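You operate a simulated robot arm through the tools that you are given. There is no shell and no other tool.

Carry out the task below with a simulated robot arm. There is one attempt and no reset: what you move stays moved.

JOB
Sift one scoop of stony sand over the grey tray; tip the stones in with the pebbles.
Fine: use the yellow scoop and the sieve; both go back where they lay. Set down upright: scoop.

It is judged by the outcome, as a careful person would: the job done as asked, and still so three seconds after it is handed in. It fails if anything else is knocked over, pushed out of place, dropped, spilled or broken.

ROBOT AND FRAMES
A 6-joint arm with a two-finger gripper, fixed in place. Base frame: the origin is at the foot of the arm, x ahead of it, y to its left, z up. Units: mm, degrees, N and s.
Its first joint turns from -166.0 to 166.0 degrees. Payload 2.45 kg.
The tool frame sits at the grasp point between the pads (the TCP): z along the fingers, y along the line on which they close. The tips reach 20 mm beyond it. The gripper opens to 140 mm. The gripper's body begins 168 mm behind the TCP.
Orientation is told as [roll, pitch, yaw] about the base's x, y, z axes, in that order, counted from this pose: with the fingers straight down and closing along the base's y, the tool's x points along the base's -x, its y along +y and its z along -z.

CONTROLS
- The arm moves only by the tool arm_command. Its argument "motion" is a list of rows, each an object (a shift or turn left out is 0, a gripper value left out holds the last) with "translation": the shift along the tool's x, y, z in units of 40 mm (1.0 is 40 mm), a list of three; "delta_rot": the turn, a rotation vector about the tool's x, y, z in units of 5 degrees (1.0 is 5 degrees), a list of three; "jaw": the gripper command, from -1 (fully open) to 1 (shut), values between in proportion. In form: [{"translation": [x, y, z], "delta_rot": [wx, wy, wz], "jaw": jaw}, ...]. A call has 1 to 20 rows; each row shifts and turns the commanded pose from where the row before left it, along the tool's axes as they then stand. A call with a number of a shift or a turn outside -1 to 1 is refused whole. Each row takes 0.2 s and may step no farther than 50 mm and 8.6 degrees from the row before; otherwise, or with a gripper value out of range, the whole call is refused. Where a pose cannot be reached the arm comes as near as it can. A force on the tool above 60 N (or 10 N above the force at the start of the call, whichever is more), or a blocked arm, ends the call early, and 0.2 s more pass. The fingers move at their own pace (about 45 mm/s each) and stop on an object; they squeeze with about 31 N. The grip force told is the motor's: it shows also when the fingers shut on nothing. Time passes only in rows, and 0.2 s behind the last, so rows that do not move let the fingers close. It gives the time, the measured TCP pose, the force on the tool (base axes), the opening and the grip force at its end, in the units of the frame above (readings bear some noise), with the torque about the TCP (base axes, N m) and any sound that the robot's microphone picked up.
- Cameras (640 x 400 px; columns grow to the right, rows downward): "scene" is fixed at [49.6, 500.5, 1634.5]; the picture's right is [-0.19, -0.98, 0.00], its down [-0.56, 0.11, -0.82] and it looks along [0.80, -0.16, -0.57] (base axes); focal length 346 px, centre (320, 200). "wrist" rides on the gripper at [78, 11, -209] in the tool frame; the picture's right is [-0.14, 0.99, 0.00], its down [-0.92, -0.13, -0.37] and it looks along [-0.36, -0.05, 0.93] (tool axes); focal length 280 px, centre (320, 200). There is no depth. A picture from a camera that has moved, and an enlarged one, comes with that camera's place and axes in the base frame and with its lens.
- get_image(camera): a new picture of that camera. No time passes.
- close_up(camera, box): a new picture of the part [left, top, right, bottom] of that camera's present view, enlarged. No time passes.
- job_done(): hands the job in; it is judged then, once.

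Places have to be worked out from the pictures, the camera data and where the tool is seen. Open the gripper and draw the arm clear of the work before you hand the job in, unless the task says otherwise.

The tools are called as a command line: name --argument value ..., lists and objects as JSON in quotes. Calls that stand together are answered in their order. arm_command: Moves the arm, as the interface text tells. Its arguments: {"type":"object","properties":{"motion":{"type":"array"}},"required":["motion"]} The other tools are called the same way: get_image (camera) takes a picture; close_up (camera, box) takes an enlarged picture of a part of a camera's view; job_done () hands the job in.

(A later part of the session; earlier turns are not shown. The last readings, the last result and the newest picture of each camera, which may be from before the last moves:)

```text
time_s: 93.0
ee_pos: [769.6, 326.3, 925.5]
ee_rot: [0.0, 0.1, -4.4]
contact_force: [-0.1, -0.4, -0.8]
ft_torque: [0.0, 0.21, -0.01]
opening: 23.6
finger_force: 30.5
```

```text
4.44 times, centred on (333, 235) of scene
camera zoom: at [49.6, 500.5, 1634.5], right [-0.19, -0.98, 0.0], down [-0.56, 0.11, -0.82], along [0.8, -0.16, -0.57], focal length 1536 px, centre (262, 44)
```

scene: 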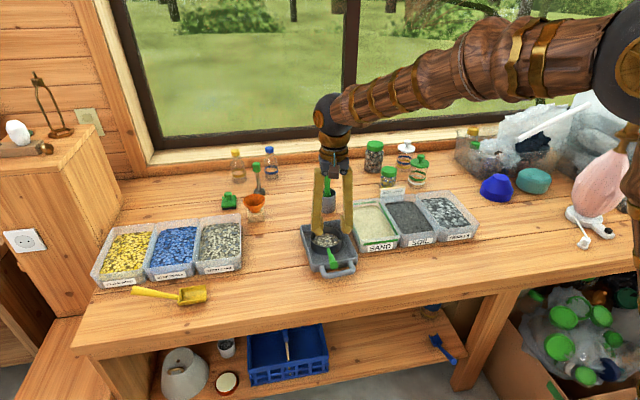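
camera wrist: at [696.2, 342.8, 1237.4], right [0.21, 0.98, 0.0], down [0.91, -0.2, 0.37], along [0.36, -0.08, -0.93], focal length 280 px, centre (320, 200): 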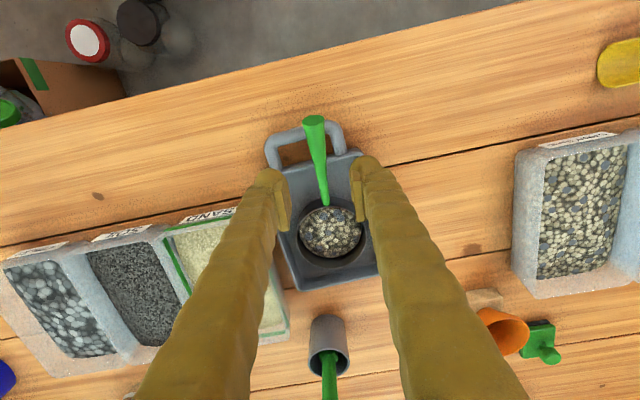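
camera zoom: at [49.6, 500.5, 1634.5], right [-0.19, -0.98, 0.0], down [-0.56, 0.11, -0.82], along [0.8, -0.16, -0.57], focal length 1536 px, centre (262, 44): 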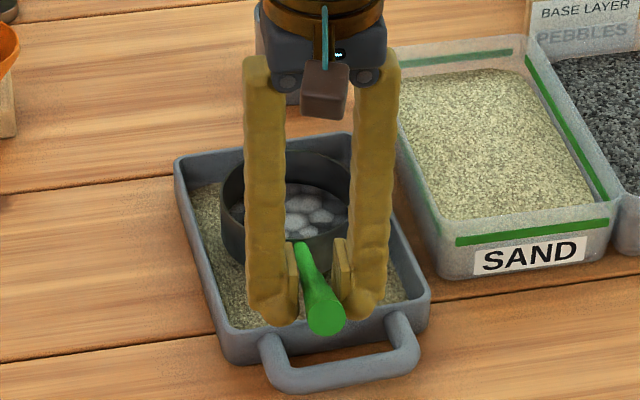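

Only stones remain in the sieve and it's unchanged by the last shaking, so sifting is complete. I lift it and carry it level over to the pebbles bin, at about x 845–1058, y −222 to −68.

arm_command --motion '[{"translation": [0, 0, -0.3]}, {"translation": [0, 0, -0.7]}, {"translation": [0, 0, -0.8]}, {"translation": [0, 0, -0.6]}, {}]'

close_up --camera "scene" --box '[285, 170, 381, 280]'

arm_command --motion '[{"translation": [-0.076, -0.38, 0]}, {"translation": [-0.151, -0.761, 0]}, {"translation": [-0.151, -0.761, 0]}, {"translation": [-0.151, -0.761, 0]}, {"translation": [-0.151, -0.761, 0]}, {"translation": [-0.151, -0.761, 0]}, {"translation": [-0.151, -0.761, 0]}, {"translation": [-0.151, -0.761, 0]}, {"translation": [-0.151, -0.761, 0]}, {"translation": [-0.151, -0.761, 0]}, {"translation": [-0.151, -0.761, 0]}, {"translation": [-0.151, -0.761, 0]}, {"translation": [-0.151, -0.761, 0]}, {"translation": [-0.151, -0.761, 0]}, {"translation": [-0.151, -0.761, 0]}, {"translation": [-0.076, -0.38, 0]}, {}]'

get_image --camera "wrist"

get_image --camera "scene"

```text
time_s: 94.2
ee_pos: [770.6, 325.0, 1020.1]
ee_rot: [0.0, 0.0, -4.4]
contact_force: [-1.1, 0.2, -1.9]
ft_torque: [0.0, 0.18, 0.02]
opening: 23.4
finger_force: 31.3
```

```text
3.64 times, centred on (333, 225) of scene
camera zoom: at [49.6, 500.5, 1634.5], right [-0.19, -0.98, 0.0], down [-0.56, 0.11, -0.82], along [0.8, -0.16, -0.57], focal length 1256 px, centre (273, 109)
```

zoom: 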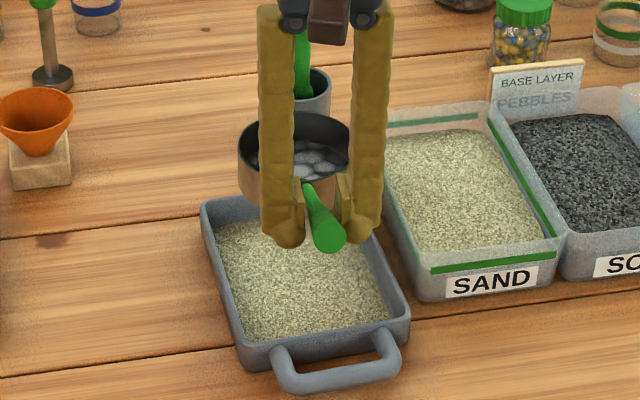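

```text
time_s: 97.8
ee_pos: [823.8, -136.7, 1023.0]
ee_rot: [-0.1, 0.0, -4.4]
contact_force: [-0.4, 0.4, -1.8]
ft_torque: [0.03, 0.18, 0.02]
opening: 23.4
finger_force: 31.2
```

```text
taken
camera wrist: at [746.4, -120.7, 1232.4], right [0.21, 0.98, 0.0], down [0.91, -0.2, 0.37], along [0.36, -0.08, -0.93], focal length 280 px, centre (320, 200)
```

wrist: 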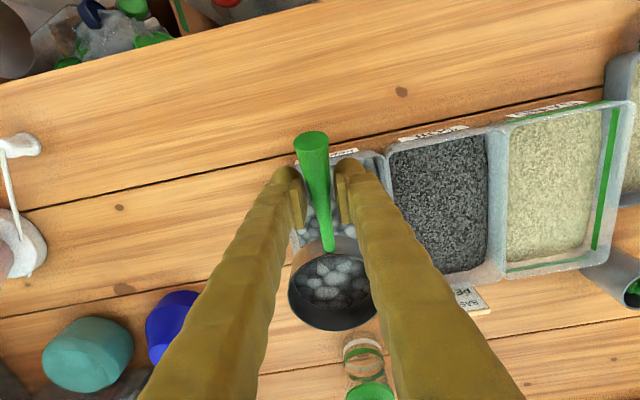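

```text
taken
```

scene: 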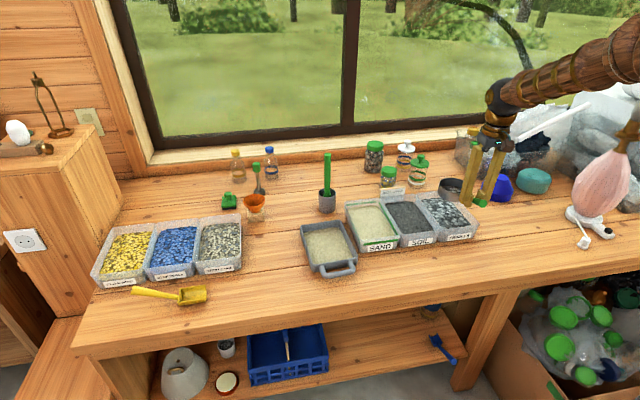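

The sand lies neatly in the tray. Before tipping I check the sieve's place relative to the pebbles bin.

close_up --camera "scene" --box '[400, 160, 500, 260]'

close_up --camera "wrist" --box '[230, 110, 430, 360]'

```text
4.00 times, centred on (450, 210) of scene
camera zoom: at [49.6, 500.5, 1634.5], right [-0.19, -0.98, 0.0], down [-0.56, 0.11, -0.82], along [0.8, -0.16, -0.57], focal length 1382 px, centre (-200, 160)
```

zoom: 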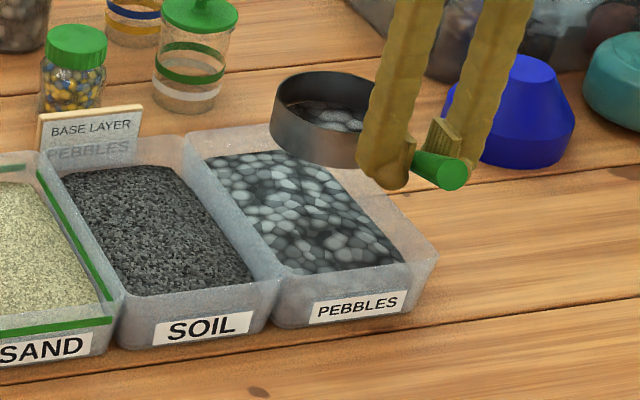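

```text
1.60 times, centred on (330, 235) of wrist
camera zoom: at [746.4, -120.7, 1232.4], right [0.21, 0.98, 0.0], down [0.91, -0.2, 0.37], along [0.36, -0.08, -0.93], focal length 449 px, centre (304, 144)
```

zoom: 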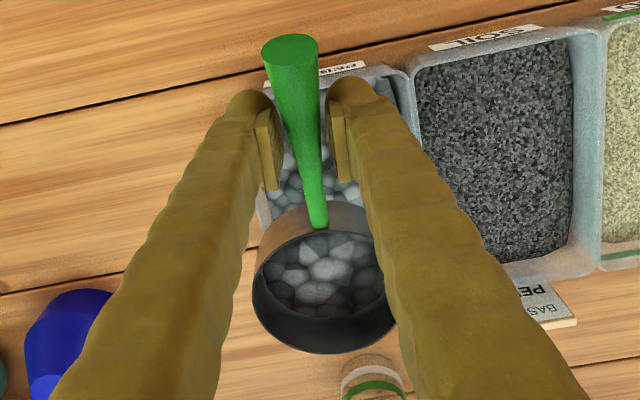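

The sieve sits centred over the pebbles at about (947, −145). I lower a little, then begin rolling it about the handle, gripper body swinging to −y over empty bench.

arm_command --motion '[{"translation": [0, 0, 0.3]}, {"translation": [0, 0, 0.3]}, {"delta_rot": [-1, 0, 0]}, {"delta_rot": [-1, 0, 0]}, {"delta_rot": [-1, 0, 0]}, {"delta_rot": [-1, 0, 0]}, {"delta_rot": [-1, 0, 0]}]'

get_image --camera "wrist"

close_up --camera "scene" --box '[400, 120, 560, 260]'

```text
time_s: 99.4
ee_pos: [822.8, -134.0, 1000.1]
ee_rot: [25.2, 0.1, -4.5]
contact_force: [1.5, -0.2, -2.6]
ft_torque: [-0.02, 0.19, 0.03]
opening: 23.4
finger_force: 31.0
```

```text
taken
camera wrist: at [739.1, -207.9, 1193.5], right [0.21, 0.88, 0.42], down [0.9, -0.34, 0.28], along [0.39, 0.32, -0.86], focal length 280 px, centre (320, 200)
```

wrist: 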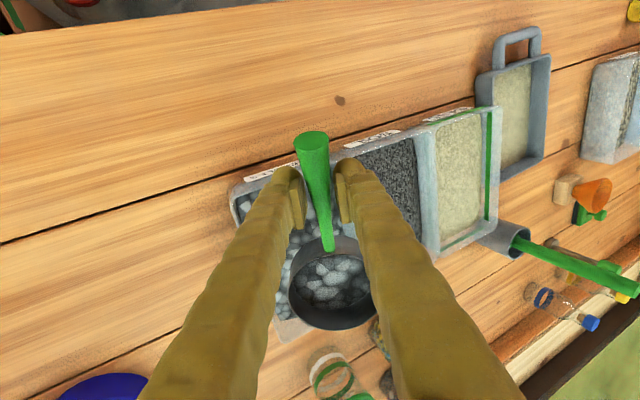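

```text
2.86 times, centred on (480, 190) of scene
camera zoom: at [49.6, 500.5, 1634.5], right [-0.19, -0.98, 0.0], down [-0.56, 0.11, -0.82], along [0.8, -0.16, -0.57], focal length 987 px, centre (-137, 229)
```

zoom: 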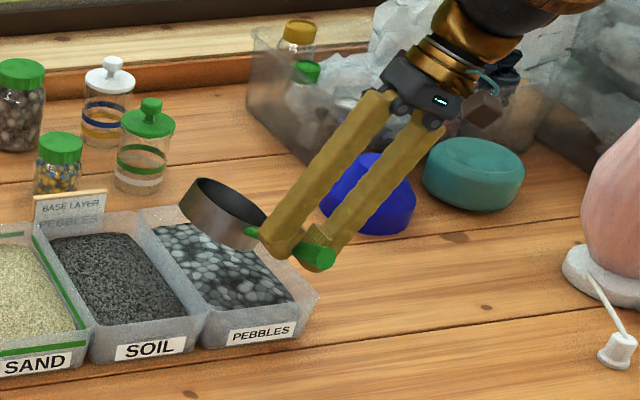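

The wrist and scene views agree on a bin centre near (938, −130) with rim z≈915. I continue the roll to 70°, shifting y so the pour point stays over the bin centre.

arm_command --motion '[{"translation": [0, 0.193, 0.09], "delta_rot": [-1, 0, 0]}, {"translation": [0, 0.184, 0.106], "delta_rot": [-1, 0, 0]}, {"translation": [0, 0.174, 0.122], "delta_rot": [-1, 0, 0]}, {"translation": [0, 0.163, 0.137], "delta_rot": [-1, 0, 0]}, {"translation": [0, -0.068, -0.068], "delta_rot": [-1, 0, 0]}, {"translation": [0, -0.062, -0.074], "delta_rot": [-1, 0, 0]}, {"translation": [0, -0.055, -0.079], "delta_rot": [-1, 0, 0]}, {"translation": [0, -0.048, -0.083], "delta_rot": [-1, 0, 0]}, {"translation": [0, -0.041, -0.087], "delta_rot": [-1, 0, 0]}]'

get_image --camera "wrist"

close_up --camera "scene" --box '[400, 120, 560, 260]'

```text
time_s: 101.4
ee_pos: [824.6, -121.3, 999.8]
ee_rot: [70.0, -0.1, -4.3]
contact_force: [0.2, -0.4, -1.4]
ft_torque: [-0.1, 0.21, 0.02]
opening: 23.5
finger_force: 31.4
```

```text
taken
camera wrist: at [732.2, -306.8, 1082.1], right [0.16, 0.33, 0.93], down [0.89, -0.46, 0.01], along [0.43, 0.83, -0.36], focal length 280 px, centre (320, 200)
```

wrist: 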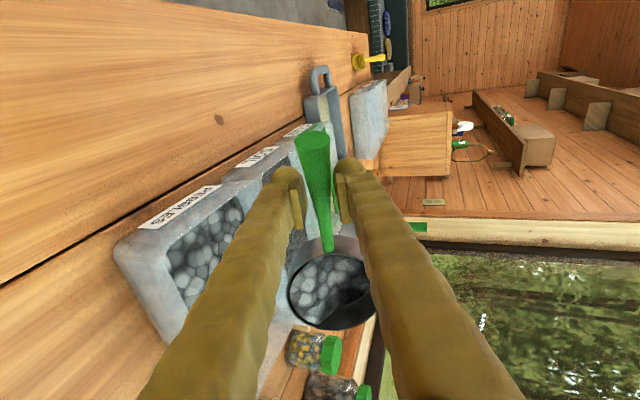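

```text
2.86 times, centred on (480, 190) of scene
camera zoom: at [49.6, 500.5, 1634.5], right [-0.19, -0.98, 0.0], down [-0.56, 0.11, -0.82], along [0.8, -0.16, -0.57], focal length 987 px, centre (-137, 229)
```

zoom: 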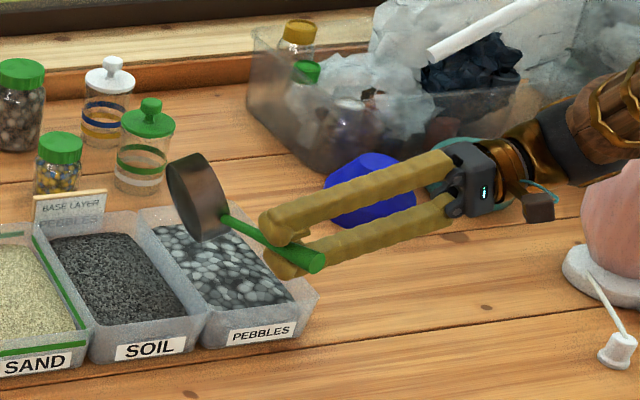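

The stones haven't left the sieve yet at 70°. I check the whole scene for arm clearance before rolling further.

get_image --camera "scene"

close_up --camera "wrist" --box '[240, 220, 400, 340]'

```text
taken
```

scene: 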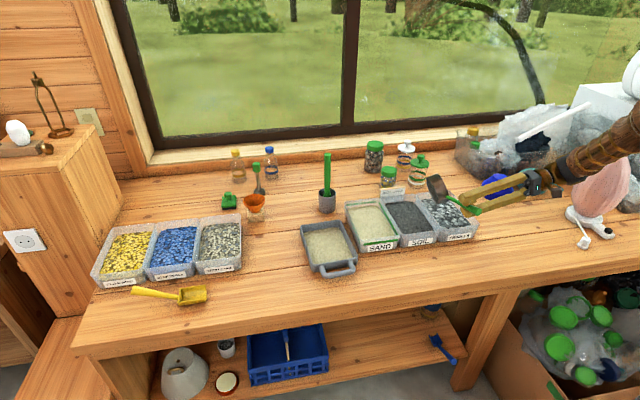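

```text
3.33 times, centred on (320, 280) of wrist
camera zoom: at [732.2, -306.8, 1082.1], right [0.16, 0.33, 0.93], down [0.89, -0.46, 0.01], along [0.43, 0.83, -0.36], focal length 935 px, centre (320, -67)
```

zoom: 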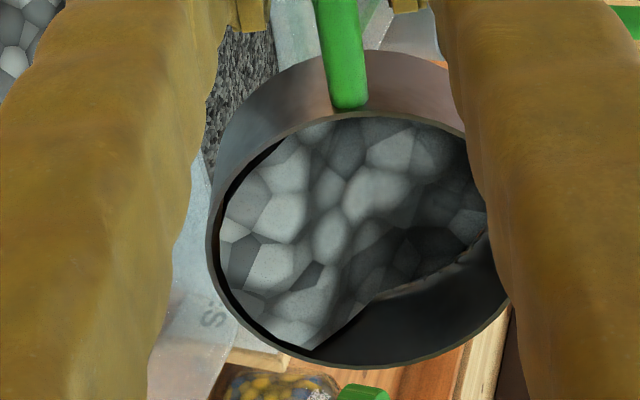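

Stones are piling at the rim's lower edge, ready to spill, and the arm is clear. I continue to 95° while rising slightly.

arm_command --motion '[{"translation": [0, 0.061, -0.124], "delta_rot": [-1, 0, 0]}, {"translation": [0, 0.072, -0.119], "delta_rot": [-1, 0, 0]}, {"translation": [0, 0.081, -0.112], "delta_rot": [-1, 0, 0]}, {"translation": [0, 0.092, -0.105], "delta_rot": [-1, 0, 0]}, {"translation": [0, 0.1, -0.096], "delta_rot": [-1, 0, 0]}, {}]'

close_up --camera "wrist" --box '[200, 180, 400, 340]'

close_up --camera "scene" --box '[400, 120, 640, 260]'

```text
time_s: 102.8
ee_pos: [824.0, -139.0, 1020.1]
ee_rot: [95.1, -0.1, -4.4]
contact_force: [-0.2, -0.1, -0.7]
ft_torque: [-0.07, 0.18, 0.04]
opening: 23.4
finger_force: 30.9
```

```text
2.50 times, centred on (300, 260) of wrist
camera zoom: at [729.0, -343.2, 1013.0], right [0.13, -0.1, 0.99], down [0.89, -0.43, -0.16], along [0.44, 0.9, 0.03], focal length 701 px, centre (370, 50)
```

zoom: 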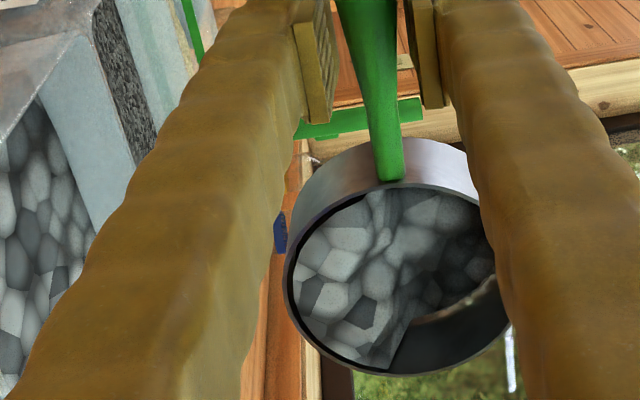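

```text
2.67 times, centred on (520, 190) of scene
camera zoom: at [49.6, 500.5, 1634.5], right [-0.19, -0.98, 0.0], down [-0.56, 0.11, -0.82], along [0.8, -0.16, -0.57], focal length 921 px, centre (-213, 227)
```

zoom: 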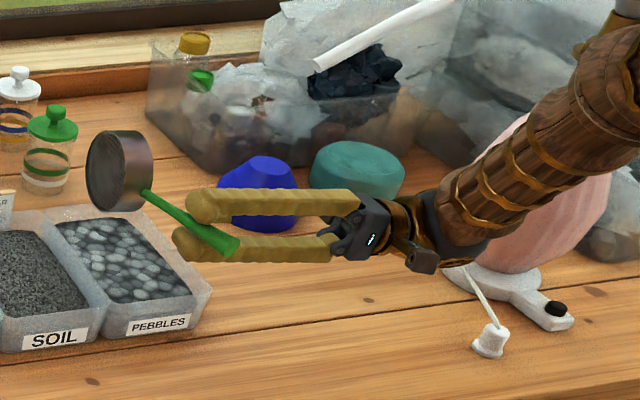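

The stones still cling at 95°. I roll on to 110° while rising so the gripper body stays clear of the bench.

arm_command --motion '[{"translation": [0, 0.208, -0.082], "delta_rot": [-1, 0, 0]}, {"translation": [0, 0.214, -0.064], "delta_rot": [-1, 0, 0]}, {"translation": [0, 0.219, -0.045], "delta_rot": [-1, 0, 0]}, {}]'

close_up --camera "wrist" --box '[200, 180, 400, 340]'

close_up --camera "scene" --box '[400, 120, 640, 260]'

```text
time_s: 103.8
ee_pos: [822.5, -137.3, 1031.5]
ee_rot: [103.8, 0.3, -5.4]
contact_force: [-0.3, -0.5, -1.6]
ft_torque: [-0.06, 0.19, -0.03]
opening: 23.5
finger_force: 30.8
out of reach, approached as far as the arm can: row 2, 3
```

```text
2.50 times, centred on (300, 260) of wrist
camera zoom: at [725.1, -334.8, 994.2], right [0.12, -0.25, 0.96], down [0.89, -0.41, -0.22], along [0.45, 0.88, 0.17], focal length 701 px, centre (370, 50)
```

zoom: 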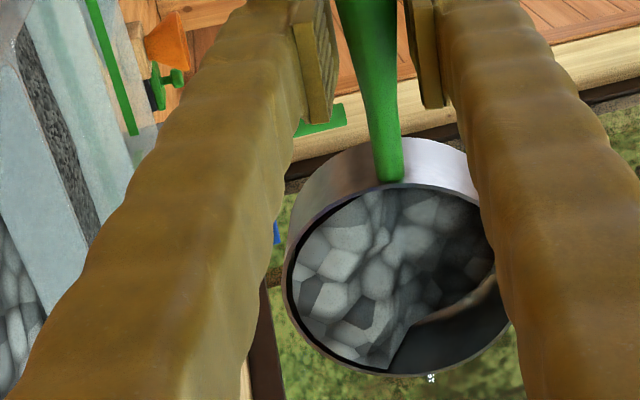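

```text
2.67 times, centred on (520, 190) of scene
camera zoom: at [49.6, 500.5, 1634.5], right [-0.19, -0.98, 0.0], down [-0.56, 0.11, -0.82], along [0.8, -0.16, -0.57], focal length 921 px, centre (-213, 227)
```

zoom: 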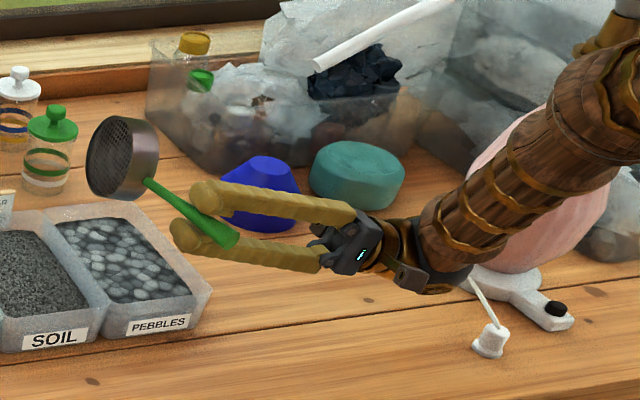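

The arm's limit is about 104° of roll, and the stones rest on the wall. I try a few quick shakes along the sieve's axis to slide them out over the bin.

arm_command --motion '[{"translation": [0, 0, -0.35], "delta_rot": [0.4, 0, 0]}, {"translation": [0, 0, 0.35]}, {"translation": [0, 0, -0.35]}, {"translation": [0, 0, 0.35]}, {"translation": [0, 0, -0.35]}, {"translation": [0, 0, 0.35]}, {"translation": [0, 0, -0.35]}, {"translation": [0, 0, 0.35]}, {}]'

close_up --camera "wrist" --box '[200, 180, 400, 340]'

close_up --camera "scene" --box '[400, 120, 640, 260]'

```text
time_s: 105.8
ee_pos: [823.3, -137.5, 1031.3]
ee_rot: [101.7, 0.2, -5.3]
contact_force: [-0.2, -0.3, -1.4]
ft_torque: [-0.09, 0.18, 0.02]
opening: 23.7
finger_force: 31.0
```

```text
2.50 times, centred on (300, 260) of wrist
camera zoom: at [724.9, -336.9, 999.6], right [0.12, -0.21, 0.97], down [0.88, -0.42, -0.2], along [0.45, 0.88, 0.14], focal length 701 px, centre (370, 50)
```

zoom: 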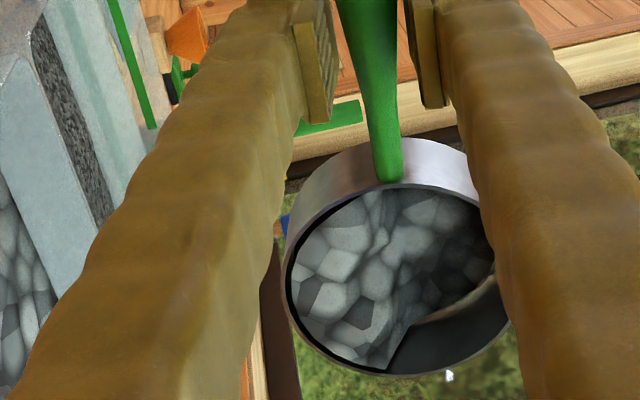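

```text
2.67 times, centred on (520, 190) of scene
camera zoom: at [49.6, 500.5, 1634.5], right [-0.19, -0.98, 0.0], down [-0.56, 0.11, -0.82], along [0.8, -0.16, -0.57], focal length 921 px, centre (-213, 227)
```

zoom: 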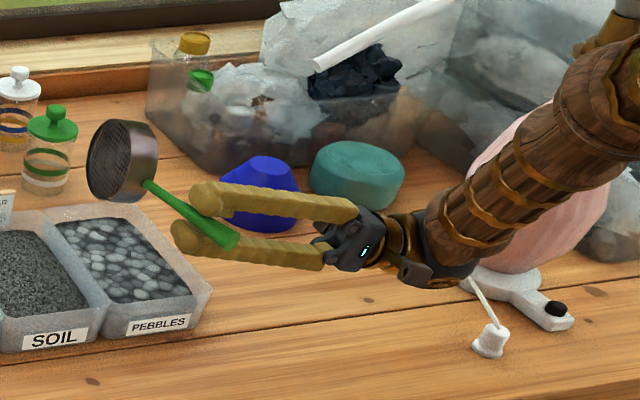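

No stones leave: they need well over 104° of tilt, past their friction angle. The arm can't roll further with this grip, so I'll set the sieve down level on empty bench and regrip it with the gripper pre-leaned 45°, which gains that much tilt. First I roll back level.

arm_command --motion '[{"delta_rot": [1, 0, 0]}, {"delta_rot": [1, 0, 0]}, {"delta_rot": [1, 0, 0]}, {"delta_rot": [1, 0, 0]}, {"delta_rot": [1, 0, 0]}, {"delta_rot": [1, 0, 0]}, {"delta_rot": [1, 0, 0]}, {"delta_rot": [1, 0, 0]}, {"delta_rot": [1, 0, 0]}, {"delta_rot": [1, 0, 0]}, {"delta_rot": [1, 0, 0]}, {"delta_rot": [1, 0, 0]}, {"delta_rot": [1, 0, 0]}, {"delta_rot": [1, 0, 0]}, {"delta_rot": [1, 0, 0]}, {"delta_rot": [1, 0, 0]}, {"delta_rot": [1, 0, 0]}, {"delta_rot": [1, 0, 0]}, {}]'

get_image --camera "wrist"

get_image --camera "scene"

```text
time_s: 109.8
ee_pos: [823.0, -137.1, 1030.0]
ee_rot: [11.7, 0.2, -5.4]
contact_force: [-0.3, 1.2, -1.3]
ft_torque: [0.01, 0.22, -0.01]
opening: 23.6
finger_force: 31.1
```

```text
taken
camera wrist: at [742.9, -161.7, 1239.1], right [0.23, 0.95, 0.2], down [0.9, -0.29, 0.33], along [0.37, 0.1, -0.92], focal length 280 px, centre (320, 200)
```

wrist: 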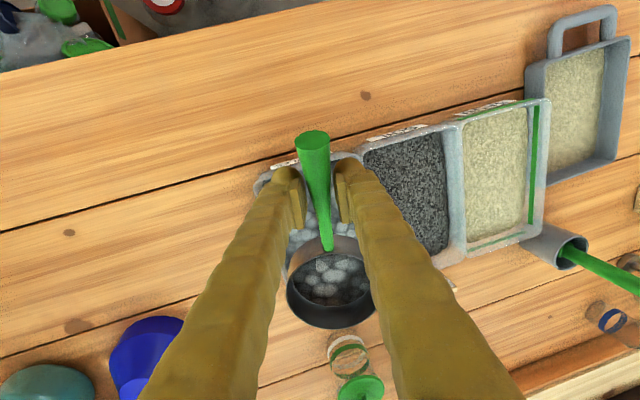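

```text
taken
```

scene: 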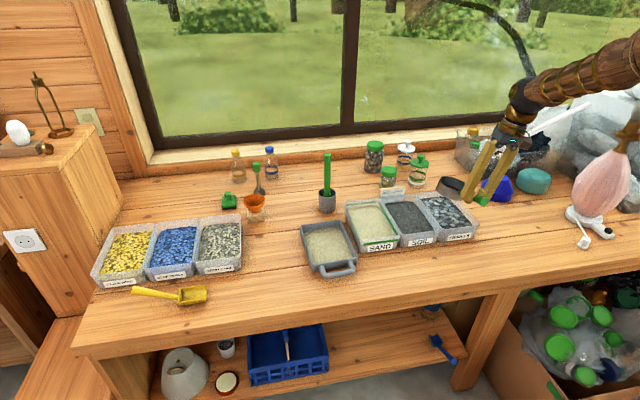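

Stones are level again. I finish levelling and move to the empty front strip of the bench, aiming the ring at about (762, −44).

arm_command --motion '[{"delta_rot": [1, 0, 0]}, {"delta_rot": [1, 0, 0]}, {"delta_rot": [0.34, -0.04, -0.2]}, {"translation": [0.3, 0.14, 0]}, {"translation": [0.6, 0.273, 0]}, {"translation": [0.6, 0.273, 0]}, {"translation": [0.6, 0.273, 0]}, {"translation": [0.6, 0.273, 0]}, {"translation": [0.6, 0.273, 0]}, {"translation": [0.6, 0.273, 0]}, {"translation": [0.6, 0.273, 0]}, {"translation": [0.3, 0.14, 0]}, {}]'

get_image --camera "wrist"

get_image --camera "scene"

```text
time_s: 112.6
ee_pos: [636.5, -36.7, 1031.8]
ee_rot: [0.1, 0.0, -4.5]
contact_force: [-0.1, 0.3, -1.8]
ft_torque: [-0.04, 0.2, 0.01]
opening: 23.7
finger_force: 30.7
```

```text
taken
camera wrist: at [560.1, -20.1, 1242.4], right [0.21, 0.98, 0.0], down [0.91, -0.2, 0.37], along [0.36, -0.08, -0.93], focal length 280 px, centre (320, 200)
```

wrist: 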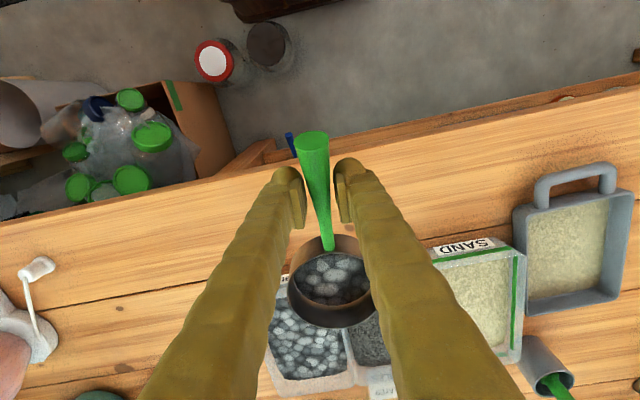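

```text
taken
```

scene: 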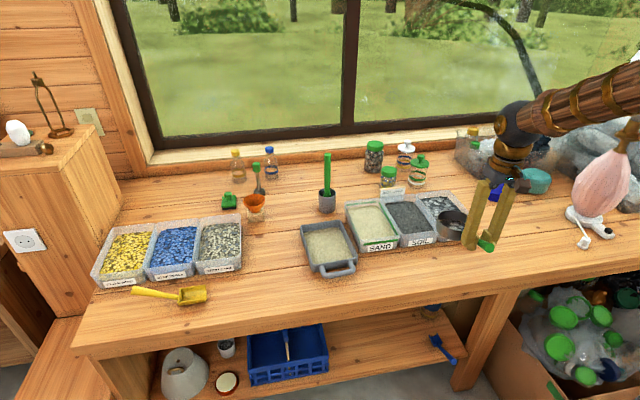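

The bin faces start near x≈825, so I shift 15 mm toward me and lower the sieve to the bench.

arm_command --motion '[{"translation": [0.2, 0, 0.5]}, {"translation": [0.18, 0, 0.7]}, {"translation": [0, 0, 0.7]}, {"translation": [0, 0, 0.6]}, {"translation": [0, 0, 0.3]}, {"translation": [0, 0, 0.2]}, {}]'

close_up --camera "scene" --box '[400, 190, 540, 290]'

get_image --camera "wrist"

```text
time_s: 114.2
ee_pos: [621.9, -32.4, 912.2]
ee_rot: [0.0, 0.0, -4.4]
contact_force: [-0.4, -0.8, -1.3]
ft_torque: [0.02, 0.17, 0.0]
opening: 23.6
finger_force: 30.5
```

```text
4.00 times, centred on (470, 240) of scene
camera zoom: at [49.6, 500.5, 1634.5], right [-0.19, -0.98, 0.0], down [-0.56, 0.11, -0.82], along [0.8, -0.16, -0.57], focal length 1382 px, centre (-280, 40)
```

zoom: 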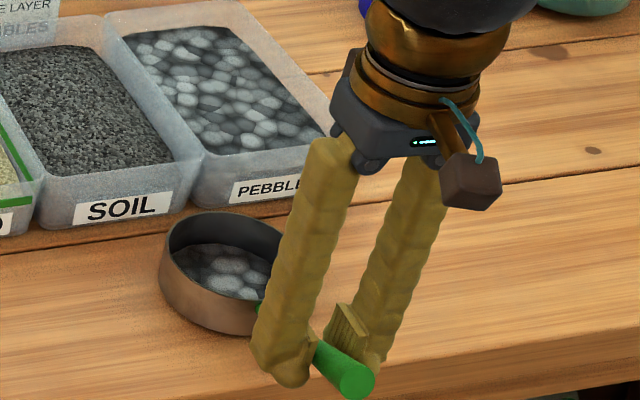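

```text
taken
camera wrist: at [545.5, -17.6, 1121.8], right [0.21, 0.98, 0.0], down [0.91, -0.2, 0.37], along [0.36, -0.08, -0.93], focal length 280 px, centre (320, 200)
```

wrist: 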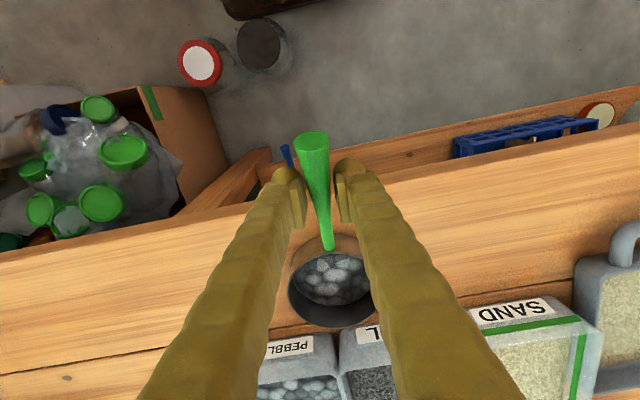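

The ring clears the bins by about 25 mm. I lower the last bit in small steps.

arm_command --motion '[{"translation": [0, 0, 0.1]}, {"translation": [0, 0, 0.06]}, {"translation": [0, 0, 0.04]}, {}]'

arm_command --motion '[{"translation": [0, 0, 0.03]}, {"translation": [0, 0, 0.03]}, {}]'

```text
time_s: 115.2
ee_pos: [622.5, -33.6, 904.2]
ee_rot: [0.1, 0.0, -4.4]
contact_force: [2.4, -0.5, 4.5]
ft_torque: [-0.02, -0.91, -0.04]
opening: 23.7
finger_force: 31.1
```

```text
time_s: 116.0
ee_pos: [622.4, -33.6, 902.0]
ee_rot: [0.2, 0.0, -4.4]
contact_force: [-8.1, -0.3, 16.9]
ft_torque: [-0.08, -0.73, -0.04]
opening: 23.5
finger_force: 31.3
```

It is down, contacting at z≈904. I ease the pressure, open, rise, roll the gripper −45° (body leaning +y) and line up to regrip along that diagonal.

arm_command --motion '[{"translation": [0, 0, -0.04]}, {"jaw": 0.14}, {}, {}, {}, {"translation": [0, 0, -0.4]}, {"translation": [0, 0, -0.9]}, {"translation": [0, 0, -0.95]}, {}]'

close_up --camera "scene" --box '[400, 190, 540, 290]'

arm_command --motion '[{"delta_rot": [1, 0, 0]}, {"delta_rot": [1, 0, 0]}, {"delta_rot": [1, 0, 0]}, {"delta_rot": [1, 0, 0]}, {"delta_rot": [1, 0, 0]}, {"delta_rot": [1, 0, 0]}, {"delta_rot": [1, 0, 0]}, {"delta_rot": [1, 0, 0]}, {"delta_rot": [1, 0, 0]}, {"translation": [0, 0.555, -0.303]}, {"translation": [0, 0.555, -0.303]}, {"translation": [0, 0.555, -0.303]}, {}]'

get_image --camera "wrist"

get_image --camera "scene"

```text
time_s: 118.0
ee_pos: [621.2, -35.0, 993.9]
ee_rot: [0.1, 0.0, -4.4]
contact_force: [0.1, 0.8, -0.1]
ft_torque: [-0.02, 0.0, 0.02]
opening: 60.1
finger_force: 0.1
```

```text
4.00 times, centred on (470, 240) of scene
camera zoom: at [49.6, 500.5, 1634.5], right [-0.19, -0.98, 0.0], down [-0.56, 0.11, -0.82], along [0.8, -0.16, -0.57], focal length 1382 px, centre (-280, 40)
```

zoom: 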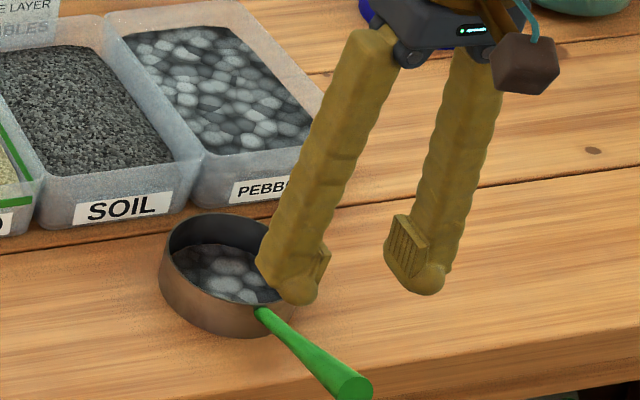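

```text
time_s: 120.8
ee_pos: [626.5, 37.2, 971.0]
ee_rot: [-44.9, 0.1, -4.5]
contact_force: [-0.4, -0.8, 0.1]
ft_torque: [-0.05, -0.01, 0.03]
opening: 60.2
finger_force: 0.1
```

```text
taken
camera wrist: at [561.2, 198.5, 1111.6], right [0.19, 0.69, -0.7], down [0.93, 0.1, 0.35], along [0.31, -0.72, -0.62], focal length 280 px, centre (320, 200)
```

wrist: 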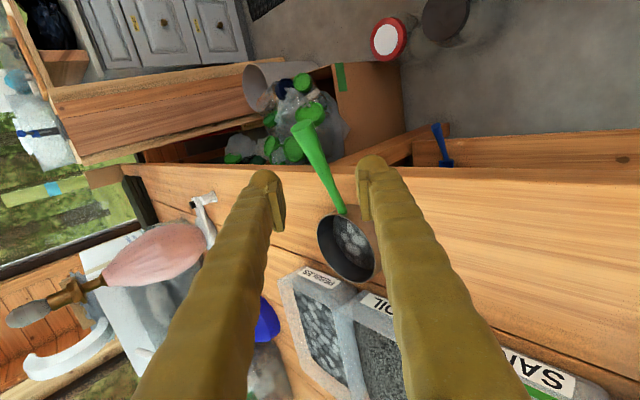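

```text
taken
```

scene: 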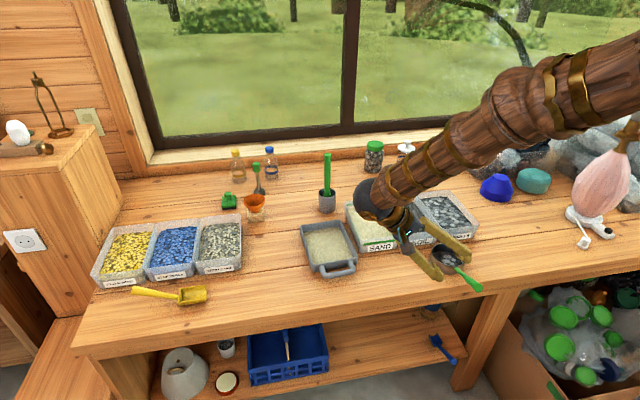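

The projected approach line hits the handle exactly. I advance along the tool axis 102 mm.

arm_command --motion '[{"translation": [0, 0, 0.7]}, {"translation": [0, 0, 0.7]}, {"translation": [0, 0, 0.7]}, {"translation": [0, 0, 0.46]}, {}]'

get_image --camera "wrist"

close_up --camera "scene" --box '[380, 190, 520, 300]'

```text
time_s: 122.0
ee_pos: [622.0, -33.0, 898.2]
ee_rot: [-44.8, 0.1, -4.4]
contact_force: [-0.6, -0.4, 0.4]
ft_torque: [-0.03, 0.01, -0.01]
opening: 60.1
finger_force: 0.1
```

```text
taken
camera wrist: at [557.3, 128.0, 1040.2], right [0.19, 0.69, -0.7], down [0.93, 0.1, 0.35], along [0.31, -0.72, -0.62], focal length 280 px, centre (320, 200)
```

wrist: 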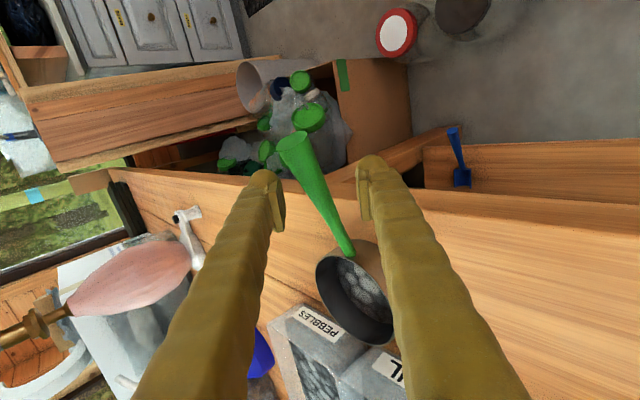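

```text
3.64 times, centred on (450, 245) of scene
camera zoom: at [49.6, 500.5, 1634.5], right [-0.19, -0.98, 0.0], down [-0.56, 0.11, -0.82], along [0.8, -0.16, -0.57], focal length 1256 px, centre (-153, 36)
```

zoom: 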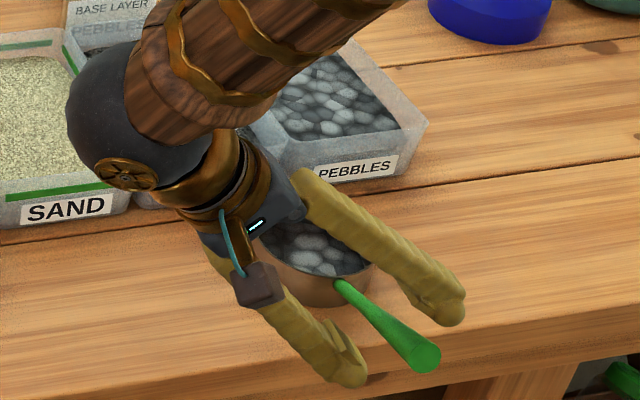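

The handle is centred between the fingers. I close.

arm_command --motion '[{"jaw": 1}, {}, {}, {}, {}, {}]'

get_image --camera "wrist"

close_up --camera "scene" --box '[380, 190, 520, 300]'

```text
time_s: 123.4
ee_pos: [623.6, -31.6, 899.7]
ee_rot: [-44.9, 0.0, -4.4]
contact_force: [-0.1, 0.1, -2.1]
ft_torque: [0.07, 0.18, -0.02]
opening: 22.9
finger_force: 30.8
```

```text
taken
camera wrist: at [557.3, 128.1, 1040.3], right [0.19, 0.69, -0.7], down [0.93, 0.1, 0.35], along [0.31, -0.72, -0.62], focal length 280 px, centre (320, 200)
```

wrist: 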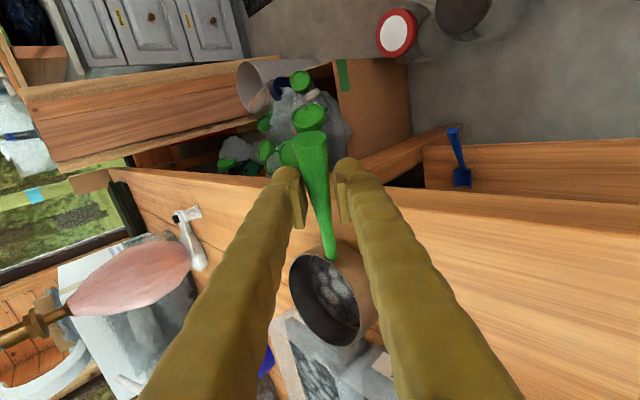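

```text
3.64 times, centred on (450, 245) of scene
camera zoom: at [49.6, 500.5, 1634.5], right [-0.19, -0.98, 0.0], down [-0.56, 0.11, -0.82], along [0.8, -0.16, -0.57], focal length 1256 px, centre (-153, 36)
```

zoom: 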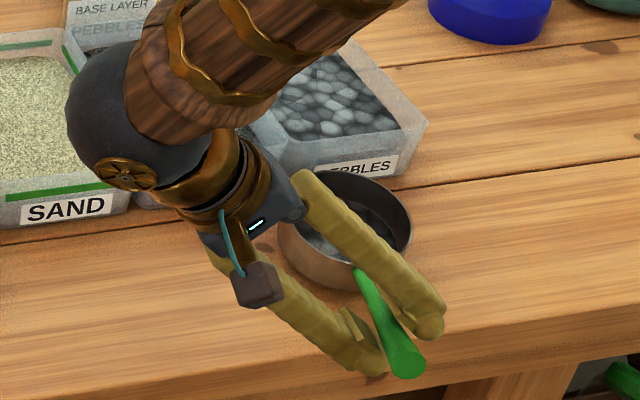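

The closing jaws swung the handle flush with the pads, turning the sieve about 14° since the handle's slope wasn't in the pad plane. It is held firmly and the stones are still inside. I lift a little and rotate −14° about the tool axis to level it.

arm_command --motion '[{"translation": [0, -0.2, -0.2]}, {"translation": [0, -0.4, -0.4]}, {"translation": [0, -0.4, -0.4]}, {"delta_rot": [0, 0, -1]}, {"delta_rot": [0, 0, -1]}, {"delta_rot": [0, 0, -0.86]}, {}]'

get_image --camera "wrist"

close_up --camera "scene" --box '[380, 180, 520, 290]'

```text
time_s: 125.0
ee_pos: [623.7, -34.3, 957.8]
ee_rot: [-44.0, 10.1, 6.0]
contact_force: [-0.6, -0.2, -2.2]
ft_torque: [0.03, 0.21, 0.0]
opening: 23.5
finger_force: 30.8
```

```text
taken
camera wrist: at [556.0, 111.9, 1111.3], right [-0.06, 0.71, -0.7], down [0.95, 0.26, 0.19], along [0.32, -0.65, -0.69], focal length 280 px, centre (320, 200)
```

wrist: 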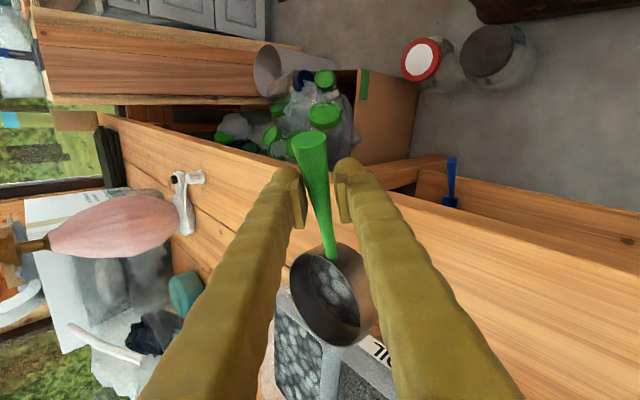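

```text
3.64 times, centred on (450, 235) of scene
camera zoom: at [49.6, 500.5, 1634.5], right [-0.19, -0.98, 0.0], down [-0.56, 0.11, -0.82], along [0.8, -0.16, -0.57], focal length 1256 px, centre (-153, 73)
```

zoom: 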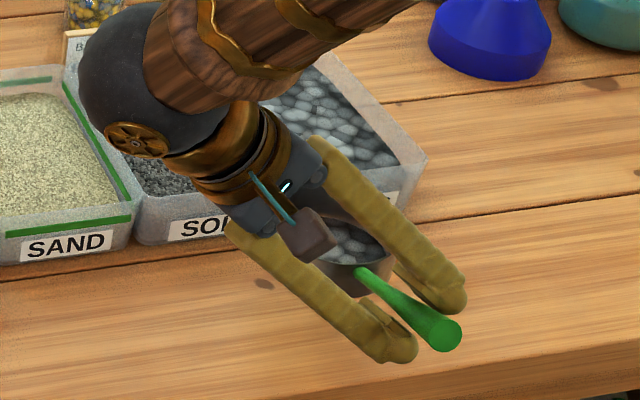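

The sieve is level again. I raise it and carry it over the pebbles bin.

arm_command --motion '[{"translation": [0.158, -0.616, -0.637]}, {"translation": [0.158, -0.616, -0.637]}, {"translation": [-0.316, -0.187, 0.103]}, {"translation": [-0.632, -0.375, 0.205]}, {"translation": [-0.632, -0.375, 0.205]}, {"translation": [-0.632, -0.375, 0.205]}, {"translation": [-0.632, -0.375, 0.205]}, {"translation": [-0.632, -0.375, 0.205]}, {"translation": [-0.632, -0.375, 0.205]}, {"translation": [-0.316, -0.187, 0.103]}, {}]'

get_image --camera "wrist"

close_up --camera "scene" --box '[360, 120, 560, 260]'

```text
time_s: 127.4
ee_pos: [813.0, -131.1, 1027.8]
ee_rot: [-44.0, 10.2, 5.9]
contact_force: [0.4, -0.9, -0.9]
ft_torque: [0.0, 0.17, -0.01]
opening: 23.4
finger_force: 31.0
```

```text
taken
camera wrist: at [746.7, 16.2, 1182.3], right [-0.06, 0.71, -0.7], down [0.95, 0.26, 0.19], along [0.32, -0.65, -0.69], focal length 280 px, centre (320, 200)
```

wrist: 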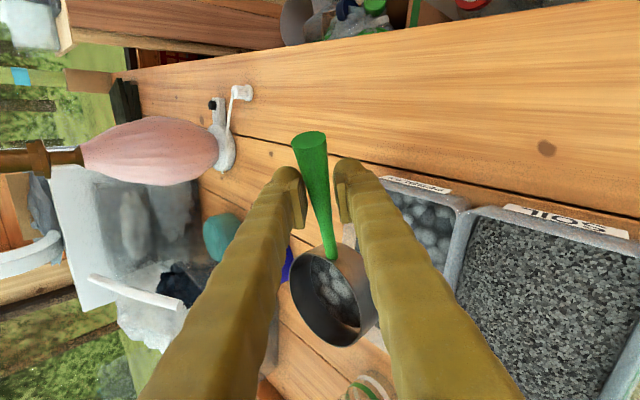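

```text
2.86 times, centred on (460, 190) of scene
camera zoom: at [49.6, 500.5, 1634.5], right [-0.19, -0.98, 0.0], down [-0.56, 0.11, -0.82], along [0.8, -0.16, -0.57], focal length 987 px, centre (-80, 229)
```

zoom: 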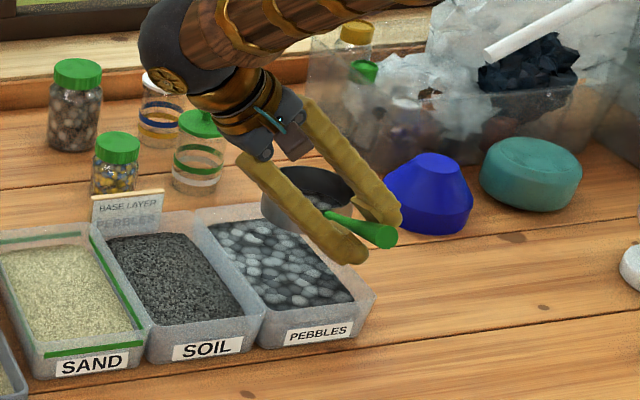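

The ring is over the bin at about (935, −143). I shift 40 mm toward −y, since the ring swings +y as it turns, then roll 110° about the handle heading.

arm_command --motion '[{"translation": [-0.01, -0.365, 0.35]}, {"translation": [-0.01, -0.365, 0.35]}, {"delta_rot": [-0.968, -0.25, 0]}, {"delta_rot": [-0.968, -0.25, 0]}, {"delta_rot": [-0.968, -0.25, 0]}, {"delta_rot": [-0.968, -0.25, 0]}, {"delta_rot": [-0.968, -0.25, 0]}, {"delta_rot": [-0.968, -0.25, 0]}, {"delta_rot": [-0.968, -0.25, 0]}, {"delta_rot": [-0.968, -0.25, 0]}, {"delta_rot": [-0.968, -0.25, 0]}, {"delta_rot": [-0.968, -0.25, 0]}, {"delta_rot": [-0.968, -0.25, 0]}, {"delta_rot": [-0.968, -0.25, 0]}, {"delta_rot": [-0.968, -0.25, 0]}, {"delta_rot": [-0.968, -0.25, 0]}, {"delta_rot": [-0.968, -0.25, 0]}, {"delta_rot": [-0.968, -0.25, 0]}, {"delta_rot": [-0.968, -0.25, 0]}, {"delta_rot": [-0.968, -0.25, 0]}]'

get_image --camera "wrist"

close_up --camera "scene" --box '[360, 120, 560, 260]'

```text
time_s: 131.6
ee_pos: [817.2, -170.6, 1029.2]
ee_rot: [44.2, -10.2, 5.8]
contact_force: [0.5, 0.2, -0.9]
ft_torque: [-0.13, 0.23, -0.02]
opening: 22.8
finger_force: 31.2
```

```text
taken
camera wrist: at [727.7, -319.5, 1169.9], right [-0.06, 0.71, 0.7], down [0.91, -0.26, 0.34], along [0.42, 0.66, -0.63], focal length 280 px, centre (320, 200)
```

wrist: 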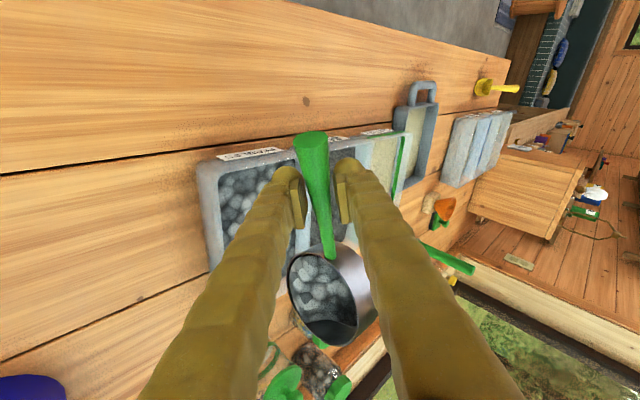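

```text
2.86 times, centred on (460, 190) of scene
camera zoom: at [49.6, 500.5, 1634.5], right [-0.19, -0.98, 0.0], down [-0.56, 0.11, -0.82], along [0.8, -0.16, -0.57], focal length 987 px, centre (-80, 229)
```

zoom: 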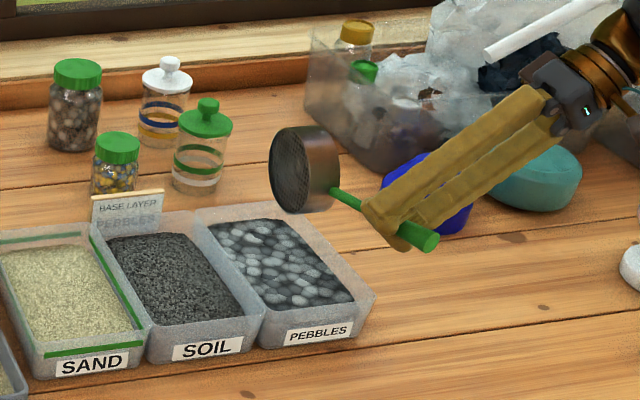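

At 90° the ring is centred over the bin at about (936, −140). I lower 40 mm to reduce the drop and roll on to 115°.

arm_command --motion '[{"translation": [0.0885, -0.343, 0.353]}, {"translation": [0.0885, -0.343, 0.353]}, {"delta_rot": [-0.968, -0.25, 0]}, {"delta_rot": [-0.968, -0.25, 0]}, {"delta_rot": [-0.968, -0.25, 0]}, {"delta_rot": [-0.968, -0.25, 0]}, {"delta_rot": [-0.968, -0.25, 0]}, {}]'

get_image --camera "wrist"

close_up --camera "scene" --box '[400, 120, 640, 260]'

```text
time_s: 133.4
ee_pos: [819.9, -171.1, 987.6]
ee_rot: [69.6, -13.7, 0.4]
contact_force: [-0.4, -0.3, -2.3]
ft_torque: [-0.06, 0.18, -0.02]
opening: 23.2
finger_force: 31.2
```

```text
taken
camera wrist: at [725.2, -364.6, 1051.3], right [-0.09, 0.35, 0.93], down [0.9, -0.38, 0.23], along [0.44, 0.86, -0.28], focal length 280 px, centre (320, 200)
```

wrist: 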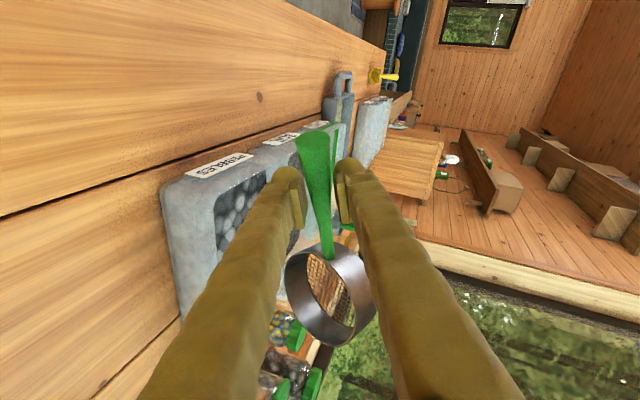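

```text
2.67 times, centred on (520, 190) of scene
camera zoom: at [49.6, 500.5, 1634.5], right [-0.19, -0.98, 0.0], down [-0.56, 0.11, -0.82], along [0.8, -0.16, -0.57], focal length 921 px, centre (-213, 227)
```

zoom: 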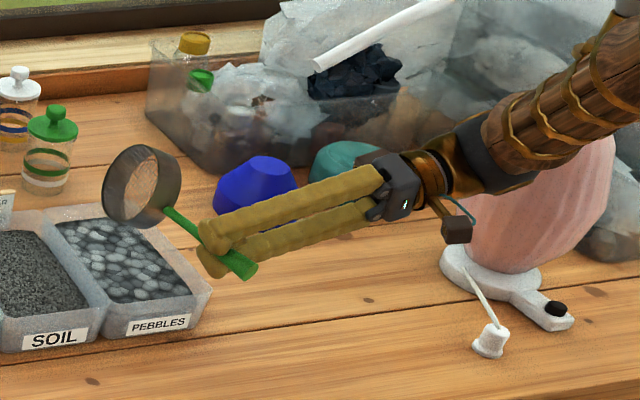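

The sieve is empty: the stones have dropped. I check they landed in the bin and nothing lies on the bench.

close_up --camera "scene" --box '[400, 170, 500, 260]'

close_up --camera "wrist" --box '[150, 140, 400, 400]'

```text
4.44 times, centred on (450, 215) of scene
camera zoom: at [49.6, 500.5, 1634.5], right [-0.19, -0.98, 0.0], down [-0.56, 0.11, -0.82], along [0.8, -0.16, -0.57], focal length 1536 px, centre (-258, 133)
```

zoom: 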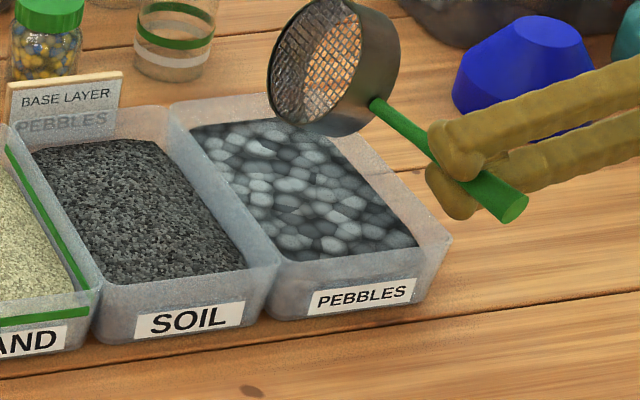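

```text
1.54 times, centred on (275, 270) of wrist
camera zoom: at [725.2, -364.6, 1051.3], right [-0.09, 0.35, 0.93], down [0.9, -0.38, 0.23], along [0.44, 0.86, -0.28], focal length 431 px, centre (389, 92)
```

zoom: 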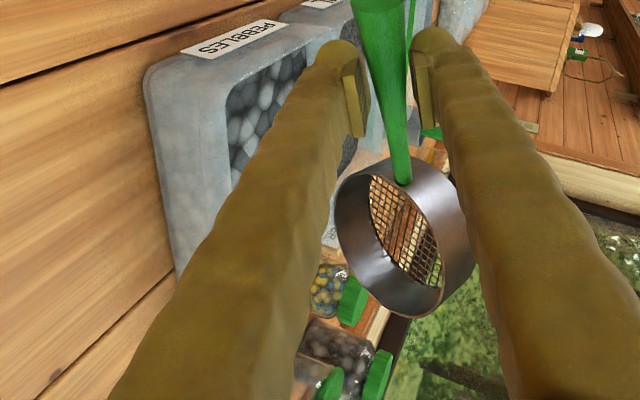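

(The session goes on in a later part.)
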